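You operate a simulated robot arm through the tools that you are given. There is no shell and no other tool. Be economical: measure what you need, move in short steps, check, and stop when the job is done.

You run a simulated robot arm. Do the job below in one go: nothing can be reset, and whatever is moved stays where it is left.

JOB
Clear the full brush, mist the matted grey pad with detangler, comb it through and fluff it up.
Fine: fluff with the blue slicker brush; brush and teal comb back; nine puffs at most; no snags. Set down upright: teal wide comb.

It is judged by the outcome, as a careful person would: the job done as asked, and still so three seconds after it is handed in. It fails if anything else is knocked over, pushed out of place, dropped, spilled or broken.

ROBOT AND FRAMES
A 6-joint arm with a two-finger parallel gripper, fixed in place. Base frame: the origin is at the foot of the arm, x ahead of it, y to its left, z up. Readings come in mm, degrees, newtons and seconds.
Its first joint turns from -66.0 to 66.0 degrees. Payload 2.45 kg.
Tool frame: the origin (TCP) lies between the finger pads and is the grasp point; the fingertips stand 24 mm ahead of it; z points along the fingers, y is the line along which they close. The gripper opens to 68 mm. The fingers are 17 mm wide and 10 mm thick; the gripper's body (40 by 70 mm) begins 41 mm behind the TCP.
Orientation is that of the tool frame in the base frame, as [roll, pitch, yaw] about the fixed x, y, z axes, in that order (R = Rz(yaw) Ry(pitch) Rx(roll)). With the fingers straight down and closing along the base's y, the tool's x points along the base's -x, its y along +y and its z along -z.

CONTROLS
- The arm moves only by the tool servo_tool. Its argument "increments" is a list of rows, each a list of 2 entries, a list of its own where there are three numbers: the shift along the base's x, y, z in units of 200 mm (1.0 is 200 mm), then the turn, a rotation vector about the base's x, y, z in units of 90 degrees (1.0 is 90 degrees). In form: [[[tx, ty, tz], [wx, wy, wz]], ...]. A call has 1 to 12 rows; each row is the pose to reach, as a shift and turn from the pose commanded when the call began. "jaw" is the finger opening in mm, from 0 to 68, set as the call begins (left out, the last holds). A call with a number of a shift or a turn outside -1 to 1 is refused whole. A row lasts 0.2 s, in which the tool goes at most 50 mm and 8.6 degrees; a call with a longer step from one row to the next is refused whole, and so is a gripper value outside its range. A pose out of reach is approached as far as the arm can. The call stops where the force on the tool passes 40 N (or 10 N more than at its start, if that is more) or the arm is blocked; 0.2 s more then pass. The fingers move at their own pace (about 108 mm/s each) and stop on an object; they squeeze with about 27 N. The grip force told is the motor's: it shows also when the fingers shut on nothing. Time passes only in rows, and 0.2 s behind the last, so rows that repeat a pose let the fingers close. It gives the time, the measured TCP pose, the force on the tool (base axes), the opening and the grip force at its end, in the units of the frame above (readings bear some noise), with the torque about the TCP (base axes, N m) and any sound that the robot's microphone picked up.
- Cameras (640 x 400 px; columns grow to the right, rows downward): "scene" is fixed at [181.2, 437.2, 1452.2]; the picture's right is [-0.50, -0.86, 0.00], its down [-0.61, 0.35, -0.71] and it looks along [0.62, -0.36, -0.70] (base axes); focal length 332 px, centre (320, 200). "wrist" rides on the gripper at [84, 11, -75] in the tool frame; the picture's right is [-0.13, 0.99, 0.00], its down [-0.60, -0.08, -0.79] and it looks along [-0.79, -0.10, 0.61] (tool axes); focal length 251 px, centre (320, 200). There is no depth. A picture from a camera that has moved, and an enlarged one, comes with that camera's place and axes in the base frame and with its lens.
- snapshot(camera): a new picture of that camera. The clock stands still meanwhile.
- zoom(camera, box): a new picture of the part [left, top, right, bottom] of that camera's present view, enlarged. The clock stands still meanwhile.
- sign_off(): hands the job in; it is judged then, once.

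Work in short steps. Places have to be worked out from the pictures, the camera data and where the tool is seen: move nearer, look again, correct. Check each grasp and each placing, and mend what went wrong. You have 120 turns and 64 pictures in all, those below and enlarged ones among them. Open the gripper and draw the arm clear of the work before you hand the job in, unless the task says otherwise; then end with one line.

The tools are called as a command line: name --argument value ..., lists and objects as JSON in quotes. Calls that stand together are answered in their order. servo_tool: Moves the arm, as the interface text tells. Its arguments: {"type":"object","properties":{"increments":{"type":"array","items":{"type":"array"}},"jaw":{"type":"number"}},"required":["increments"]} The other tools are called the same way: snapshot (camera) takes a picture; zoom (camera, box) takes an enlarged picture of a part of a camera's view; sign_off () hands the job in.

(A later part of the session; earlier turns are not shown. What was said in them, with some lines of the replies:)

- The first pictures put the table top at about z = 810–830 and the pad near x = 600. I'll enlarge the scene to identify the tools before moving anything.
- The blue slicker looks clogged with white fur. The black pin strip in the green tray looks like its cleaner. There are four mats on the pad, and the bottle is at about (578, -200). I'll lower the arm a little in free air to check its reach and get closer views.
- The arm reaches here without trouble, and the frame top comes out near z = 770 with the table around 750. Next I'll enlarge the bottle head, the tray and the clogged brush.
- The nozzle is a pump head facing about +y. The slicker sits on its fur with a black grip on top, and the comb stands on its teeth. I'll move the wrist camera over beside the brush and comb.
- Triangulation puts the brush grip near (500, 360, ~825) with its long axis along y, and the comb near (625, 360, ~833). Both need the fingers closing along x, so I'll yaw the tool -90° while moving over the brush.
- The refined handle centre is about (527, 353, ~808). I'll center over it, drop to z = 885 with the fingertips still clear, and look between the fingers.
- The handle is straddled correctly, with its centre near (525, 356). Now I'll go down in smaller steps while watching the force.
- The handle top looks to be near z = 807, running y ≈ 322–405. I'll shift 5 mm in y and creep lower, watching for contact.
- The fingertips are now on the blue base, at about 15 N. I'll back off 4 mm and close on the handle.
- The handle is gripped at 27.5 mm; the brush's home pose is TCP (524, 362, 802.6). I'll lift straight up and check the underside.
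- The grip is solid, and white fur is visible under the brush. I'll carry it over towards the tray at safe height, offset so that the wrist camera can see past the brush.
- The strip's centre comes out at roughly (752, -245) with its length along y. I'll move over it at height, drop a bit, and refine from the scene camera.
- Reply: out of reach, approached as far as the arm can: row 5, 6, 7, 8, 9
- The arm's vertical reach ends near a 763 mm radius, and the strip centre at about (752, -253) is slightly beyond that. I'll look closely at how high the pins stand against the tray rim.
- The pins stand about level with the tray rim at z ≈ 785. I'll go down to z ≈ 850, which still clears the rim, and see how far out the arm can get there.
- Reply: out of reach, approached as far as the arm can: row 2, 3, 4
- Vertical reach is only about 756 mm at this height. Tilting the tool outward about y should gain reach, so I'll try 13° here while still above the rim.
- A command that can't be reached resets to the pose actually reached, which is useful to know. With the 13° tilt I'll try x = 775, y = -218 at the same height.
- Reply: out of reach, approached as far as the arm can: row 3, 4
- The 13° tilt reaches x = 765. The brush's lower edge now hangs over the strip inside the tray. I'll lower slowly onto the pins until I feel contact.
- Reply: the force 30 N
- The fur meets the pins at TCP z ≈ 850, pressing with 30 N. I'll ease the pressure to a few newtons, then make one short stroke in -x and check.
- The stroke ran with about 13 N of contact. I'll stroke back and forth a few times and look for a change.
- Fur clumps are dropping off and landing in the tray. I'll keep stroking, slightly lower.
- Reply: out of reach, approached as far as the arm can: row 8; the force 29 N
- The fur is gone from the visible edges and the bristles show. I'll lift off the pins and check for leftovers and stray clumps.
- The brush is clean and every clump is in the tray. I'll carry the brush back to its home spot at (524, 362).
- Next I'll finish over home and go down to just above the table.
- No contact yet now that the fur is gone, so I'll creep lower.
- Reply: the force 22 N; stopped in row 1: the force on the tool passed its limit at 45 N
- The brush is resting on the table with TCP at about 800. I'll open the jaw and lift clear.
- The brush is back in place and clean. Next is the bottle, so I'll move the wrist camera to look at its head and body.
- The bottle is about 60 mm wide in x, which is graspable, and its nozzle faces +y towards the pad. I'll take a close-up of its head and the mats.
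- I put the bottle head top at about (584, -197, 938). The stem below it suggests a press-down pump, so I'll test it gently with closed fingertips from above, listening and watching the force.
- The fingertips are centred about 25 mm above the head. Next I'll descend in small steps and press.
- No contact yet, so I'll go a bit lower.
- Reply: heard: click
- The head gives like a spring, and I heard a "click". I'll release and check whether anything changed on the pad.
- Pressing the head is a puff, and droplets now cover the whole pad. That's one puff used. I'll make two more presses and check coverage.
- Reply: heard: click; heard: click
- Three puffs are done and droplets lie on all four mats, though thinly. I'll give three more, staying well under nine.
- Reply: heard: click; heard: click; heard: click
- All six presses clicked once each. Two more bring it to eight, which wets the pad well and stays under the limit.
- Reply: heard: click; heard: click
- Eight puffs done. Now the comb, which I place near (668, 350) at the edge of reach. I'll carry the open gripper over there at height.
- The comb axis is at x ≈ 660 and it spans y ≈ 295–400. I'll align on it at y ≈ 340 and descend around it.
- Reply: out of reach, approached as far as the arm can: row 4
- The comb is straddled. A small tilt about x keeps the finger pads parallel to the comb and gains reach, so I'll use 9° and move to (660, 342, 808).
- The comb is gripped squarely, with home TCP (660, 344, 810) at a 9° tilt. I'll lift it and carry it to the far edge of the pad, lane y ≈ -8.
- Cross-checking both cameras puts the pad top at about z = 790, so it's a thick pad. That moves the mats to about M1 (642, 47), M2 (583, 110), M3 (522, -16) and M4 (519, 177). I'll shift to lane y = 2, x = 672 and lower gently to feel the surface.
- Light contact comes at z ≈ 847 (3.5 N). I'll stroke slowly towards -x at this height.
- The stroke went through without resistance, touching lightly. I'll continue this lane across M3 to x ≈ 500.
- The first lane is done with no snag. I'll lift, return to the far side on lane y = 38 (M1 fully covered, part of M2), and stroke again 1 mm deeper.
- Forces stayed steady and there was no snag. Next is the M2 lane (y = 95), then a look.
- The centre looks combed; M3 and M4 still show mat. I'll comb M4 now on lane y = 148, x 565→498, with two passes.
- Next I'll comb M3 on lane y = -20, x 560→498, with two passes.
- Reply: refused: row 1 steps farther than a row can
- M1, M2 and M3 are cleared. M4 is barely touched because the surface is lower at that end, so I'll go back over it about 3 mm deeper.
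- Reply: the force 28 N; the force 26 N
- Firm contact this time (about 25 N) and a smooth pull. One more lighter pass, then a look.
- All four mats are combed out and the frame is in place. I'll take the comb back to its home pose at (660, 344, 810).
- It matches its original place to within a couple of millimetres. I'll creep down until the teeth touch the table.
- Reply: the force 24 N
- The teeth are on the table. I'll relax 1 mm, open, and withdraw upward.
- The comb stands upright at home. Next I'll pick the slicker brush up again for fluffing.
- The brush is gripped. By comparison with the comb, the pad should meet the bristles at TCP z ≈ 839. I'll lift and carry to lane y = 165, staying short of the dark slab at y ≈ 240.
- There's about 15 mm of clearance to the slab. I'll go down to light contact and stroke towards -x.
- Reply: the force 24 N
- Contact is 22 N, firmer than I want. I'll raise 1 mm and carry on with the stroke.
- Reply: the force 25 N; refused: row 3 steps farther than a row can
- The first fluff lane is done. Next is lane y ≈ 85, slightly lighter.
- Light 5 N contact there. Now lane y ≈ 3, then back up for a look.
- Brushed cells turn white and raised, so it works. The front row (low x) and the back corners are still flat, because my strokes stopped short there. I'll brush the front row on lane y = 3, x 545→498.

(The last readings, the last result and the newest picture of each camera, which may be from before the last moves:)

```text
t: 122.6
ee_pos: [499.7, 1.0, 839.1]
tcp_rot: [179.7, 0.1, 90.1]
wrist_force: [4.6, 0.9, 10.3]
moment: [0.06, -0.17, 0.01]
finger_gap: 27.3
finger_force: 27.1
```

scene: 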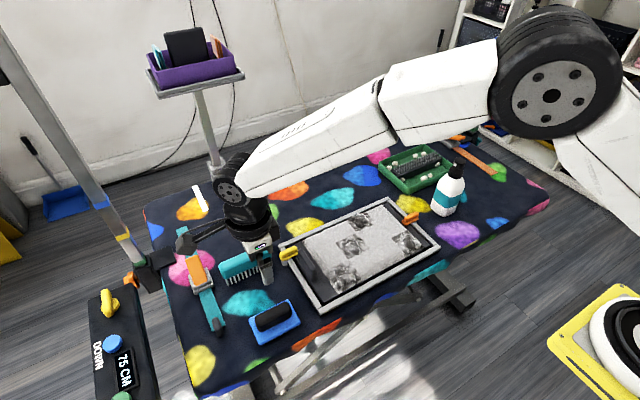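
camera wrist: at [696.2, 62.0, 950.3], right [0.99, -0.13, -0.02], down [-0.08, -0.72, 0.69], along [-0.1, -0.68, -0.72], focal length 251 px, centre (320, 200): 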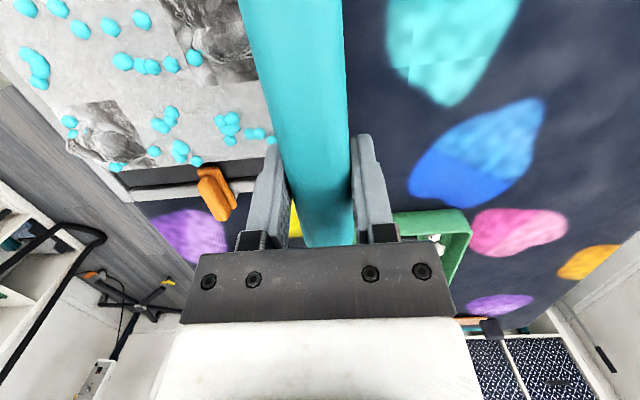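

Good contact. Next are the front row lanes y = 85 and y = 165.

servo_tool --increments '[[[0, 0, 0.1], [0, 0, 0]], [[0.12, 0.2, 0.1], [0, 0, 0]], [[0.23, 0.41, 0.1], [0, 0, 0]], [[0.23, 0.41, 0.02], [0, 0, 0]], [[0.22, 0.41, 0.0], [0, 0, 0]], [[0.18, 0.41, 0.0], [0, 0, 0]], [[0.13, 0.41, 0.0], [0, 0, 0]], [[0.08, 0.41, 0.0], [0, 0, 0]], [[0.03, 0.41, 0.0], [0, 0, 0]], [[0, 0.41, 0.0], [0, 0, 0]], [[0, 0.41, 0.1], [0, 0, 0]]]'

servo_tool --increments '[[[0.12, 0.2, 0], [0, 0, 0]], [[0.23, 0.41, 0], [0, 0, 0]], [[0.23, 0.41, -0.08], [0, 0, 0]], [[0.22, 0.41, -0.1], [0, 0, 0]], [[0.18, 0.41, -0.1], [0, 0, 0]], [[0.13, 0.41, -0.1], [0, 0, 0]], [[0.08, 0.41, -0.1], [0, 0, 0]], [[0.03, 0.41, -0.1], [0, 0, 0]], [[0, 0.41, -0.1], [0, 0, 0]], [[0, 0.41, 0.05], [0, 0, 0]]]'

servo_tool --increments '[[[0.1, 0, 0.2], [0, 0, 0]], [[0.3, 0, 0.3], [0, 0, 0]], [[0.5, 0, 0.3], [0, 0, 0]], [[0.7, 0, 0.3], [0, 0, 0]], [[0.88, 0, 0.25], [0, 0, 0]]]'

zoom --camera "scene" --box '[280, 180, 450, 310]'

```text
t: 125.0
ee_pos: [497.6, 83.8, 854.9]
tcp_rot: [-179.8, 0.1, 89.9]
wrist_force: [-0.8, 0.3, -1.3]
moment: [0.03, 0.02, 0.04]
finger_gap: 27.6
finger_force: 27.2
```

```text
t: 127.2
ee_pos: [496.3, 164.8, 866.6]
tcp_rot: [-179.8, 0.1, 90.0]
wrist_force: [0.2, -0.2, -1.3]
moment: [0.01, 0.02, 0.01]
finger_gap: 27.8
finger_force: 27.1
```

```text
t: 128.4
ee_pos: [676.8, 163.5, 915.0]
tcp_rot: [180.0, 0.0, 89.9]
wrist_force: [0.0, -0.5, -0.5]
moment: [-0.03, 0.01, -0.01]
finger_gap: 27.6
finger_force: 27.1
```

```text
3.08 times, centred on (365, 245) of scene
camera zoom: at [181.3, 437.2, 1452.2], right [-0.5, -0.86, 0.0], down [-0.61, 0.35, -0.71], along [0.62, -0.36, -0.7], focal length 1022 px, centre (182, 62)
```

zoom: 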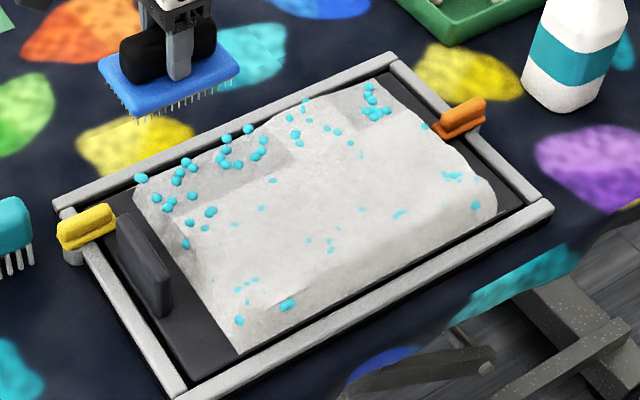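

The front row is now fluffed. Only the back-row cells (x ≈ 645) remain, so I'll stroke lanes y = 163 and y = 90 there.

servo_tool --increments '[[[0, 0, -0.2], [0, 0, 0]], [[0, 0, -0.35], [0, 0, 0]], [[0, 0, -0.385], [0, 0, 0]], [[-0.05, 0, -0.385], [0, 0, 0]], [[-0.1, 0, -0.385], [0, 0, 0]], [[-0.15, 0, -0.385], [0, 0, 0]], [[-0.2, 0, -0.385], [0, 0, 0]], [[-0.25, 0, -0.385], [0, 0, 0]]]'

servo_tool --increments '[[[0, 0, 0.1], [0, 0, 0]], [[0.15, -0.15, 0.1], [0, 0, 0]], [[0.25, -0.35, 0.1], [0, 0, 0]], [[0.25, -0.37, 0.0], [0, 0, 0]], [[0.2, -0.37, 0], [0, 0, 0]], [[0.15, -0.37, 0], [0, 0, 0]], [[0.1, -0.37, 0], [0, 0, 0]], [[0.05, -0.37, 0], [0, 0, 0]], [[0, -0.37, 0], [0, 0, 0]], [[0, -0.37, 0.1], [0, 0, 0]]]'

```text
t: 130.2
ee_pos: [625.9, 164.2, 840.3]
tcp_rot: [180.0, 0.0, 90.0]
wrist_force: [0.5, -0.2, -2.3]
moment: [0.0, 0.02, 0.01]
finger_gap: 27.6
finger_force: 27.3
```

```text
t: 132.4
ee_pos: [625.1, 91.2, 859.6]
tcp_rot: [179.9, -0.1, 90.0]
wrist_force: [1.4, 0.9, -1.1]
moment: [0.0, -0.03, 0.0]
finger_gap: 27.6
finger_force: 26.4
```

Those passes had no contact, since z was 840. I'll repeat 3 mm lower at lane y = 90.

servo_tool --increments '[[[0.2, 0, 0], [0, 0, 0]], [[0.26, 0, -0.05], [0, 0, 0]], [[0.26, 0, -0.115], [0, 0, 0]], [[0.22, 0, -0.115], [0, 0, 0]], [[0.17, 0, -0.115], [0, 0, 0]], [[0.12, 0, -0.115], [0, 0, 0]], [[0.07, 0, -0.115], [0, 0, 0]], [[0.02, 0, -0.115], [0, 0, 0]]]'

servo_tool --increments '[[[0, 0, 0.1], [0, 0, 0]], [[0.15, 0.15, 0.1], [0, 0, 0]], [[0.24, 0.35, 0.1], [0, 0, 0]], [[0.24, 0.375, 0.02], [0, 0, 0]], [[0.24, 0.375, 0], [0, 0, 0]], [[0.19, 0.375, 0], [0, 0, 0]], [[0.14, 0.375, 0], [0, 0, 0]], [[0.09, 0.375, 0], [0, 0, 0]], [[0.04, 0.375, 0], [0, 0, 0]], [[0, 0.375, 0], [0, 0, 0]]]'

```text
t: 134.2
ee_pos: [630.2, 91.4, 839.1]
tcp_rot: [179.6, 0.0, 90.0]
wrist_force: [6.6, -0.1, 14.9]
moment: [0.04, 0.08, -0.01]
finger_gap: 27.2
finger_force: 26.8
```

```text
t: 136.4
ee_pos: [628.1, 165.7, 837.9]
tcp_rot: [179.8, 0.0, 90.1]
wrist_force: [3.9, -1.7, 6.9]
moment: [0.0, 0.02, -0.03]
finger_gap: 27.6
finger_force: 26.5
```

Good contact on both. Now the back-right lane at y = 3 (x 676→628), then back off for a look.

servo_tool --increments '[[[0, 0, 0.12], [0, 0, 0]], [[0.06, -0.2, 0.12], [0, 0, 0]], [[0.12, -0.4, 0.12], [0, 0, 0]], [[0.18, -0.6, 0.12], [0, 0, 0]], [[0.24, -0.81, 0.12], [0, 0, 0]], [[0.24, -0.81, 0.02], [0, 0, 0]], [[0.24, -0.81, 0], [0, 0, 0]], [[0.19, -0.81, 0], [0, 0, 0]], [[0.14, -0.81, 0], [0, 0, 0]], [[0.09, -0.81, 0], [0, 0, 0]], [[0.04, -0.81, 0], [0, 0, 0]], [[0, -0.81, 0], [0, 0, 0]]]'

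servo_tool --increments '[[[0, 0, 0.15], [0, 0, 0]], [[0, 0, 0.35], [0, 0, 0]], [[0.15, -0.1, 0.5], [0, 0, 0]], [[0.25, -0.25, 0.5], [0, 0, 0]], [[0.3, -0.45, 0.5], [0, 0, 0]]]'

zoom --camera "scene" --box '[280, 180, 450, 310]'

```text
t: 139.0
ee_pos: [631.2, 4.5, 836.9]
tcp_rot: [179.7, 0.1, 90.0]
wrist_force: [6.1, 1.4, 14.7]
moment: [0.13, 0.09, -0.06]
finger_gap: 27.5
finger_force: 27.0
```

```text
t: 140.2
ee_pos: [688.4, -85.3, 938.5]
tcp_rot: [180.0, -0.1, 90.1]
wrist_force: [0.5, -0.4, -1.3]
moment: [-0.01, -0.02, -0.01]
finger_gap: 27.7
finger_force: 27.3
```

```text
3.08 times, centred on (365, 245) of scene
camera zoom: at [181.2, 437.2, 1452.2], right [-0.5, -0.86, 0.0], down [-0.61, 0.35, -0.71], along [0.62, -0.36, -0.7], focal length 1022 px, centre (182, 62)
```

zoom: 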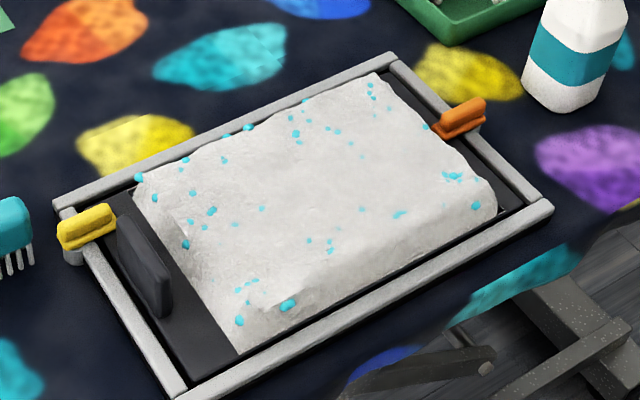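

The pad looks evenly white and lofted. I'll do one close check of the left edge before returning the brush.

zoom --camera "scene" --box '[305, 195, 385, 305]'

```text
3.64 times, centred on (345, 250) of scene
camera zoom: at [181.2, 437.2, 1452.2], right [-0.5, -0.86, 0.0], down [-0.61, 0.35, -0.71], along [0.62, -0.36, -0.7], focal length 1208 px, centre (229, 18)
```

zoom: 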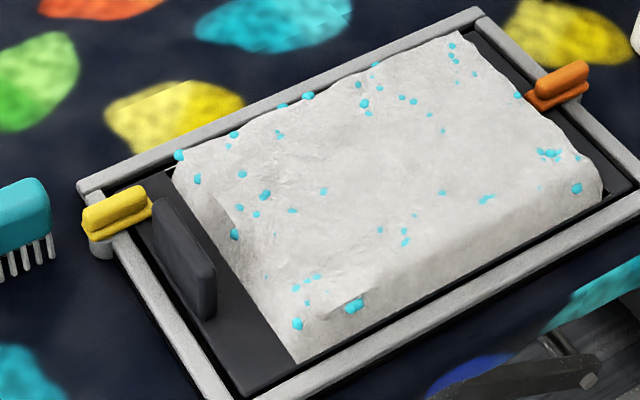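

The left column (y ≈ 190) looks a bit more wrinkled, so I'll make one more full-length light pass there at y = 169.

servo_tool --increments '[[[0, 0.2, 0], [0, 0, 0]], [[0, 0.4, 0], [0, 0, 0]], [[0, 0.6, 0], [0, 0, 0]], [[-0.03, 0.8, 0], [0, 0, 0]], [[-0.06, 1.0, 0], [0, 0, 0]]]'

servo_tool --increments '[[[0, 0.2, 0], [0, 0, 0]], [[0, 0.27, -0.15], [0, 0, 0]], [[0, 0.27, -0.35], [0, 0, 0]], [[0, 0.27, -0.48], [0, 0, 0]], [[-0.02, 0.27, -0.505], [0, 0, 0]], [[-0.07, 0.27, -0.505], [0, 0, 0]], [[-0.12, 0.27, -0.505], [0, 0, 0]], [[-0.17, 0.27, -0.505], [0, 0, 0]], [[-0.22, 0.27, -0.505], [0, 0, 0]], [[-0.27, 0.27, -0.505], [0, 0, 0]], [[-0.32, 0.27, -0.505], [0, 0, 0]]]'

servo_tool --increments '[[[-0.05, 0, 0], [0, 0, 0]], [[-0.1, 0, 0], [0, 0, 0]], [[-0.15, 0, 0], [0, 0, 0]], [[-0.2, 0, 0], [0, 0, 0]], [[-0.25, 0, 0], [0, 0, 0]], [[-0.3, 0, 0], [0, 0, 0]], [[-0.35, 0, 0], [0, 0, 0]], [[-0.4, 0, 0], [0, 0, 0]], [[-0.45, 0, 0], [0, 0, 0]], [[-0.5, 0, 0], [0, 0, 0]], [[-0.54, 0, 0], [0, 0, 0]], [[-0.54, 0, 0.15], [0, 0, 0]]]'

```text
t: 141.4
ee_pos: [677.0, 114.2, 938.0]
tcp_rot: [-179.9, -0.1, 89.9]
wrist_force: [-0.7, 0.1, -1.5]
moment: [0.01, 0.0, -0.01]
finger_gap: 27.5
finger_force: 27.3
```

```text
t: 143.8
ee_pos: [615.0, 168.1, 838.0]
tcp_rot: [179.6, -0.1, 90.0]
wrist_force: [9.7, -0.9, 21.9]
moment: [-0.35, 0.06, 0.12]
finger_gap: 27.7
finger_force: 26.6
```

```text
t: 146.4
ee_pos: [502.3, 167.8, 863.8]
tcp_rot: [-179.9, 0.1, 90.0]
wrist_force: [0.1, 0.2, -0.7]
moment: [0.02, -0.03, 0.0]
finger_gap: 27.9
finger_force: 26.9
```

The pass is done. I'll carry the brush back to its home at (524.6, 363).

servo_tool --increments '[[[0, 0, 0.2], [0, 0, 0]], [[0, 0, 0.4], [0, 0, 0]], [[0.03, 0.2, 0.4], [0, 0, 0]], [[0.06, 0.4, 0.4], [0, 0, 0]], [[0.09, 0.6, 0.4], [0, 0, 0]], [[0.11, 0.8, 0.4], [0, 0, 0]], [[0.11, 0.976, 0.4], [0, 0, 0]], [[0.11, 0.976, 0.2], [0, 0, 0]], [[0.11, 0.976, 0.0], [0, 0, 0]], [[0.11, 0.976, -0.15], [0, 0, 0]], [[0.11, 0.976, -0.26], [0, 0, 0]], [[0.11, 0.976, -0.285], [0, 0, 0]]]'

zoom --camera "scene" --box '[190, 200, 430, 350]'

```text
t: 149.0
ee_pos: [526.8, 361.7, 808.8]
tcp_rot: [179.9, 0.0, 90.0]
wrist_force: [0.6, 0.4, -2.3]
moment: [0.02, 0.02, -0.01]
finger_gap: 27.6
finger_force: 26.8
```

```text
2.67 times, centred on (310, 275) of scene
camera zoom: at [181.3, 437.2, 1452.2], right [-0.5, -0.86, 0.0], down [-0.61, 0.35, -0.71], along [0.62, -0.36, -0.7], focal length 886 px, centre (347, 0)
```

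zoom: 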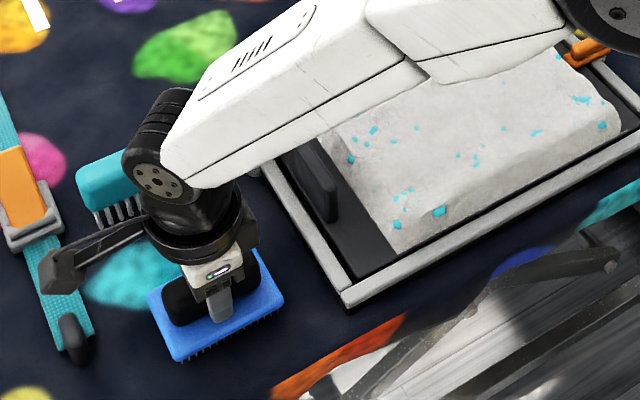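

The brush is just above home. I'll creep down to contact.

servo_tool --increments '[[[-0.008, 0.005, -0.015], [0, 0, 0]], [[-0.008, 0.005, -0.03], [0, 0, 0]]]'

servo_tool --increments '[[[0, 0, -0.005], [0, 0, 0]], [[0, 0, -0.01], [0, 0, 0]]]'

```text
t: 149.6
ee_pos: [525.4, 363.0, 803.6]
tcp_rot: [179.8, 0.0, 90.0]
wrist_force: [0.1, -0.2, -0.3]
moment: [0.0, 0.04, -0.02]
finger_gap: 27.7
finger_force: 26.7
```

```text
t: 150.2
ee_pos: [526.7, 364.6, 802.3]
tcp_rot: [179.8, 0.0, 90.0]
wrist_force: [-2.5, -2.8, 8.8]
moment: [0.24, 0.24, 0.12]
finger_gap: 27.8
finger_force: 27.4
```

The bristles are resting on the table at 9 N. I'll open, rise straight up and withdraw.

servo_tool --increments '[[[0, 0, 0], [0, 0, 0]], [[0, 0, 0], [0, 0, 0]], [[0, 0, 0], [0, 0, 0]], [[0, 0, 0.1], [0, 0, 0]], [[0, 0, 0.3], [0, 0, 0]], [[0, 0, 0.5], [0, 0, 0]], [[0, 0, 0.7], [0, 0, 0]], [[0, 0, 0.9], [0, 0, 0]], [[-0.1, 0, 1.0], [0, 0, 0]], [[-0.3, -0.1, 1.0], [0, 0, 0]], [[-0.5, -0.2, 1.0], [0, 0, 0]]]' --jaw 68

servo_tool --increments '[[[0, -0.2, 0.1], [0, 0, 0]], [[0, -0.4, 0.2], [0, 0, 0]], [[0, -0.6, 0.3], [0, 0, 0]], [[0, -0.8, 0.3], [0, 0, 0]]]'

snapshot --camera "scene"

```text
t: 152.6
ee_pos: [425.5, 323.9, 1000.8]
tcp_rot: [179.9, 0.0, 90.0]
wrist_force: [0.2, 0.7, 0.1]
moment: [0.02, -0.04, 0.0]
finger_gap: 68.2
finger_force: 0.1
```

```text
t: 153.6
ee_pos: [425.3, 164.5, 1060.3]
tcp_rot: [-180.0, 0.1, 90.2]
wrist_force: [0.6, -0.2, 0.6]
moment: [-0.01, 0.02, 0.0]
finger_gap: 67.8
finger_force: 0.1
```

```text
4 pictures are left
```

scene: 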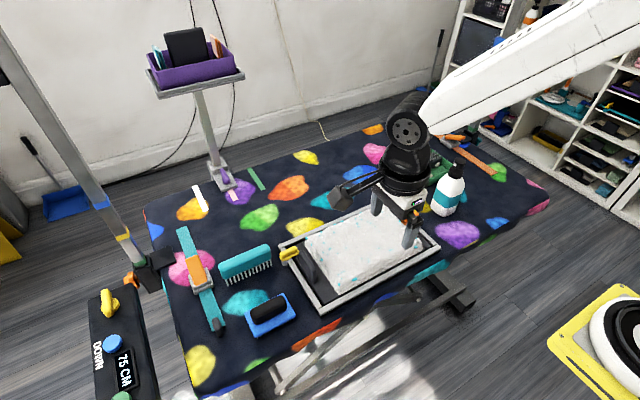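

The brush and comb are home and upright, and the bottle, tray and frame are undisturbed. One last close look at the pad and tools.

zoom --camera "scene" --box '[210, 200, 430, 345]'

```text
2.76 times, centred on (320, 272) of scene
camera zoom: at [181.2, 437.2, 1452.2], right [-0.5, -0.86, 0.0], down [-0.61, 0.35, -0.71], along [0.62, -0.36, -0.7], focal length 916 px, centre (320, 0)
```

zoom: 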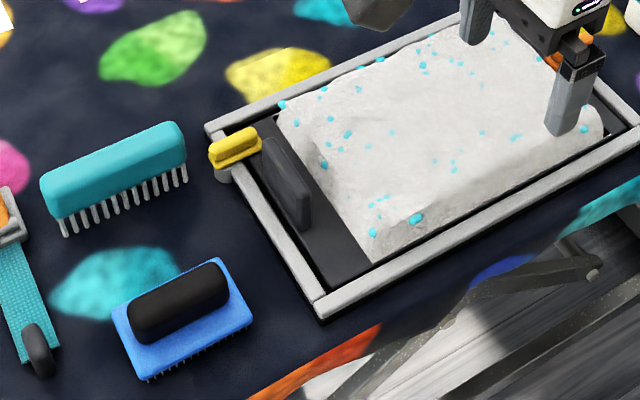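

The pad is evenly fluffed, the tools are home and the gripper is open and clear, so I'm handing in.

sign_off

```text
The job is handed in.
```

The job is done and handed in: the full brush is cleared with its fur in the tray, and the pad is misted with eight puffs, combed through with no snag seen and fluffed with the blue slicker. The brush and the upright teal comb are back in their places.
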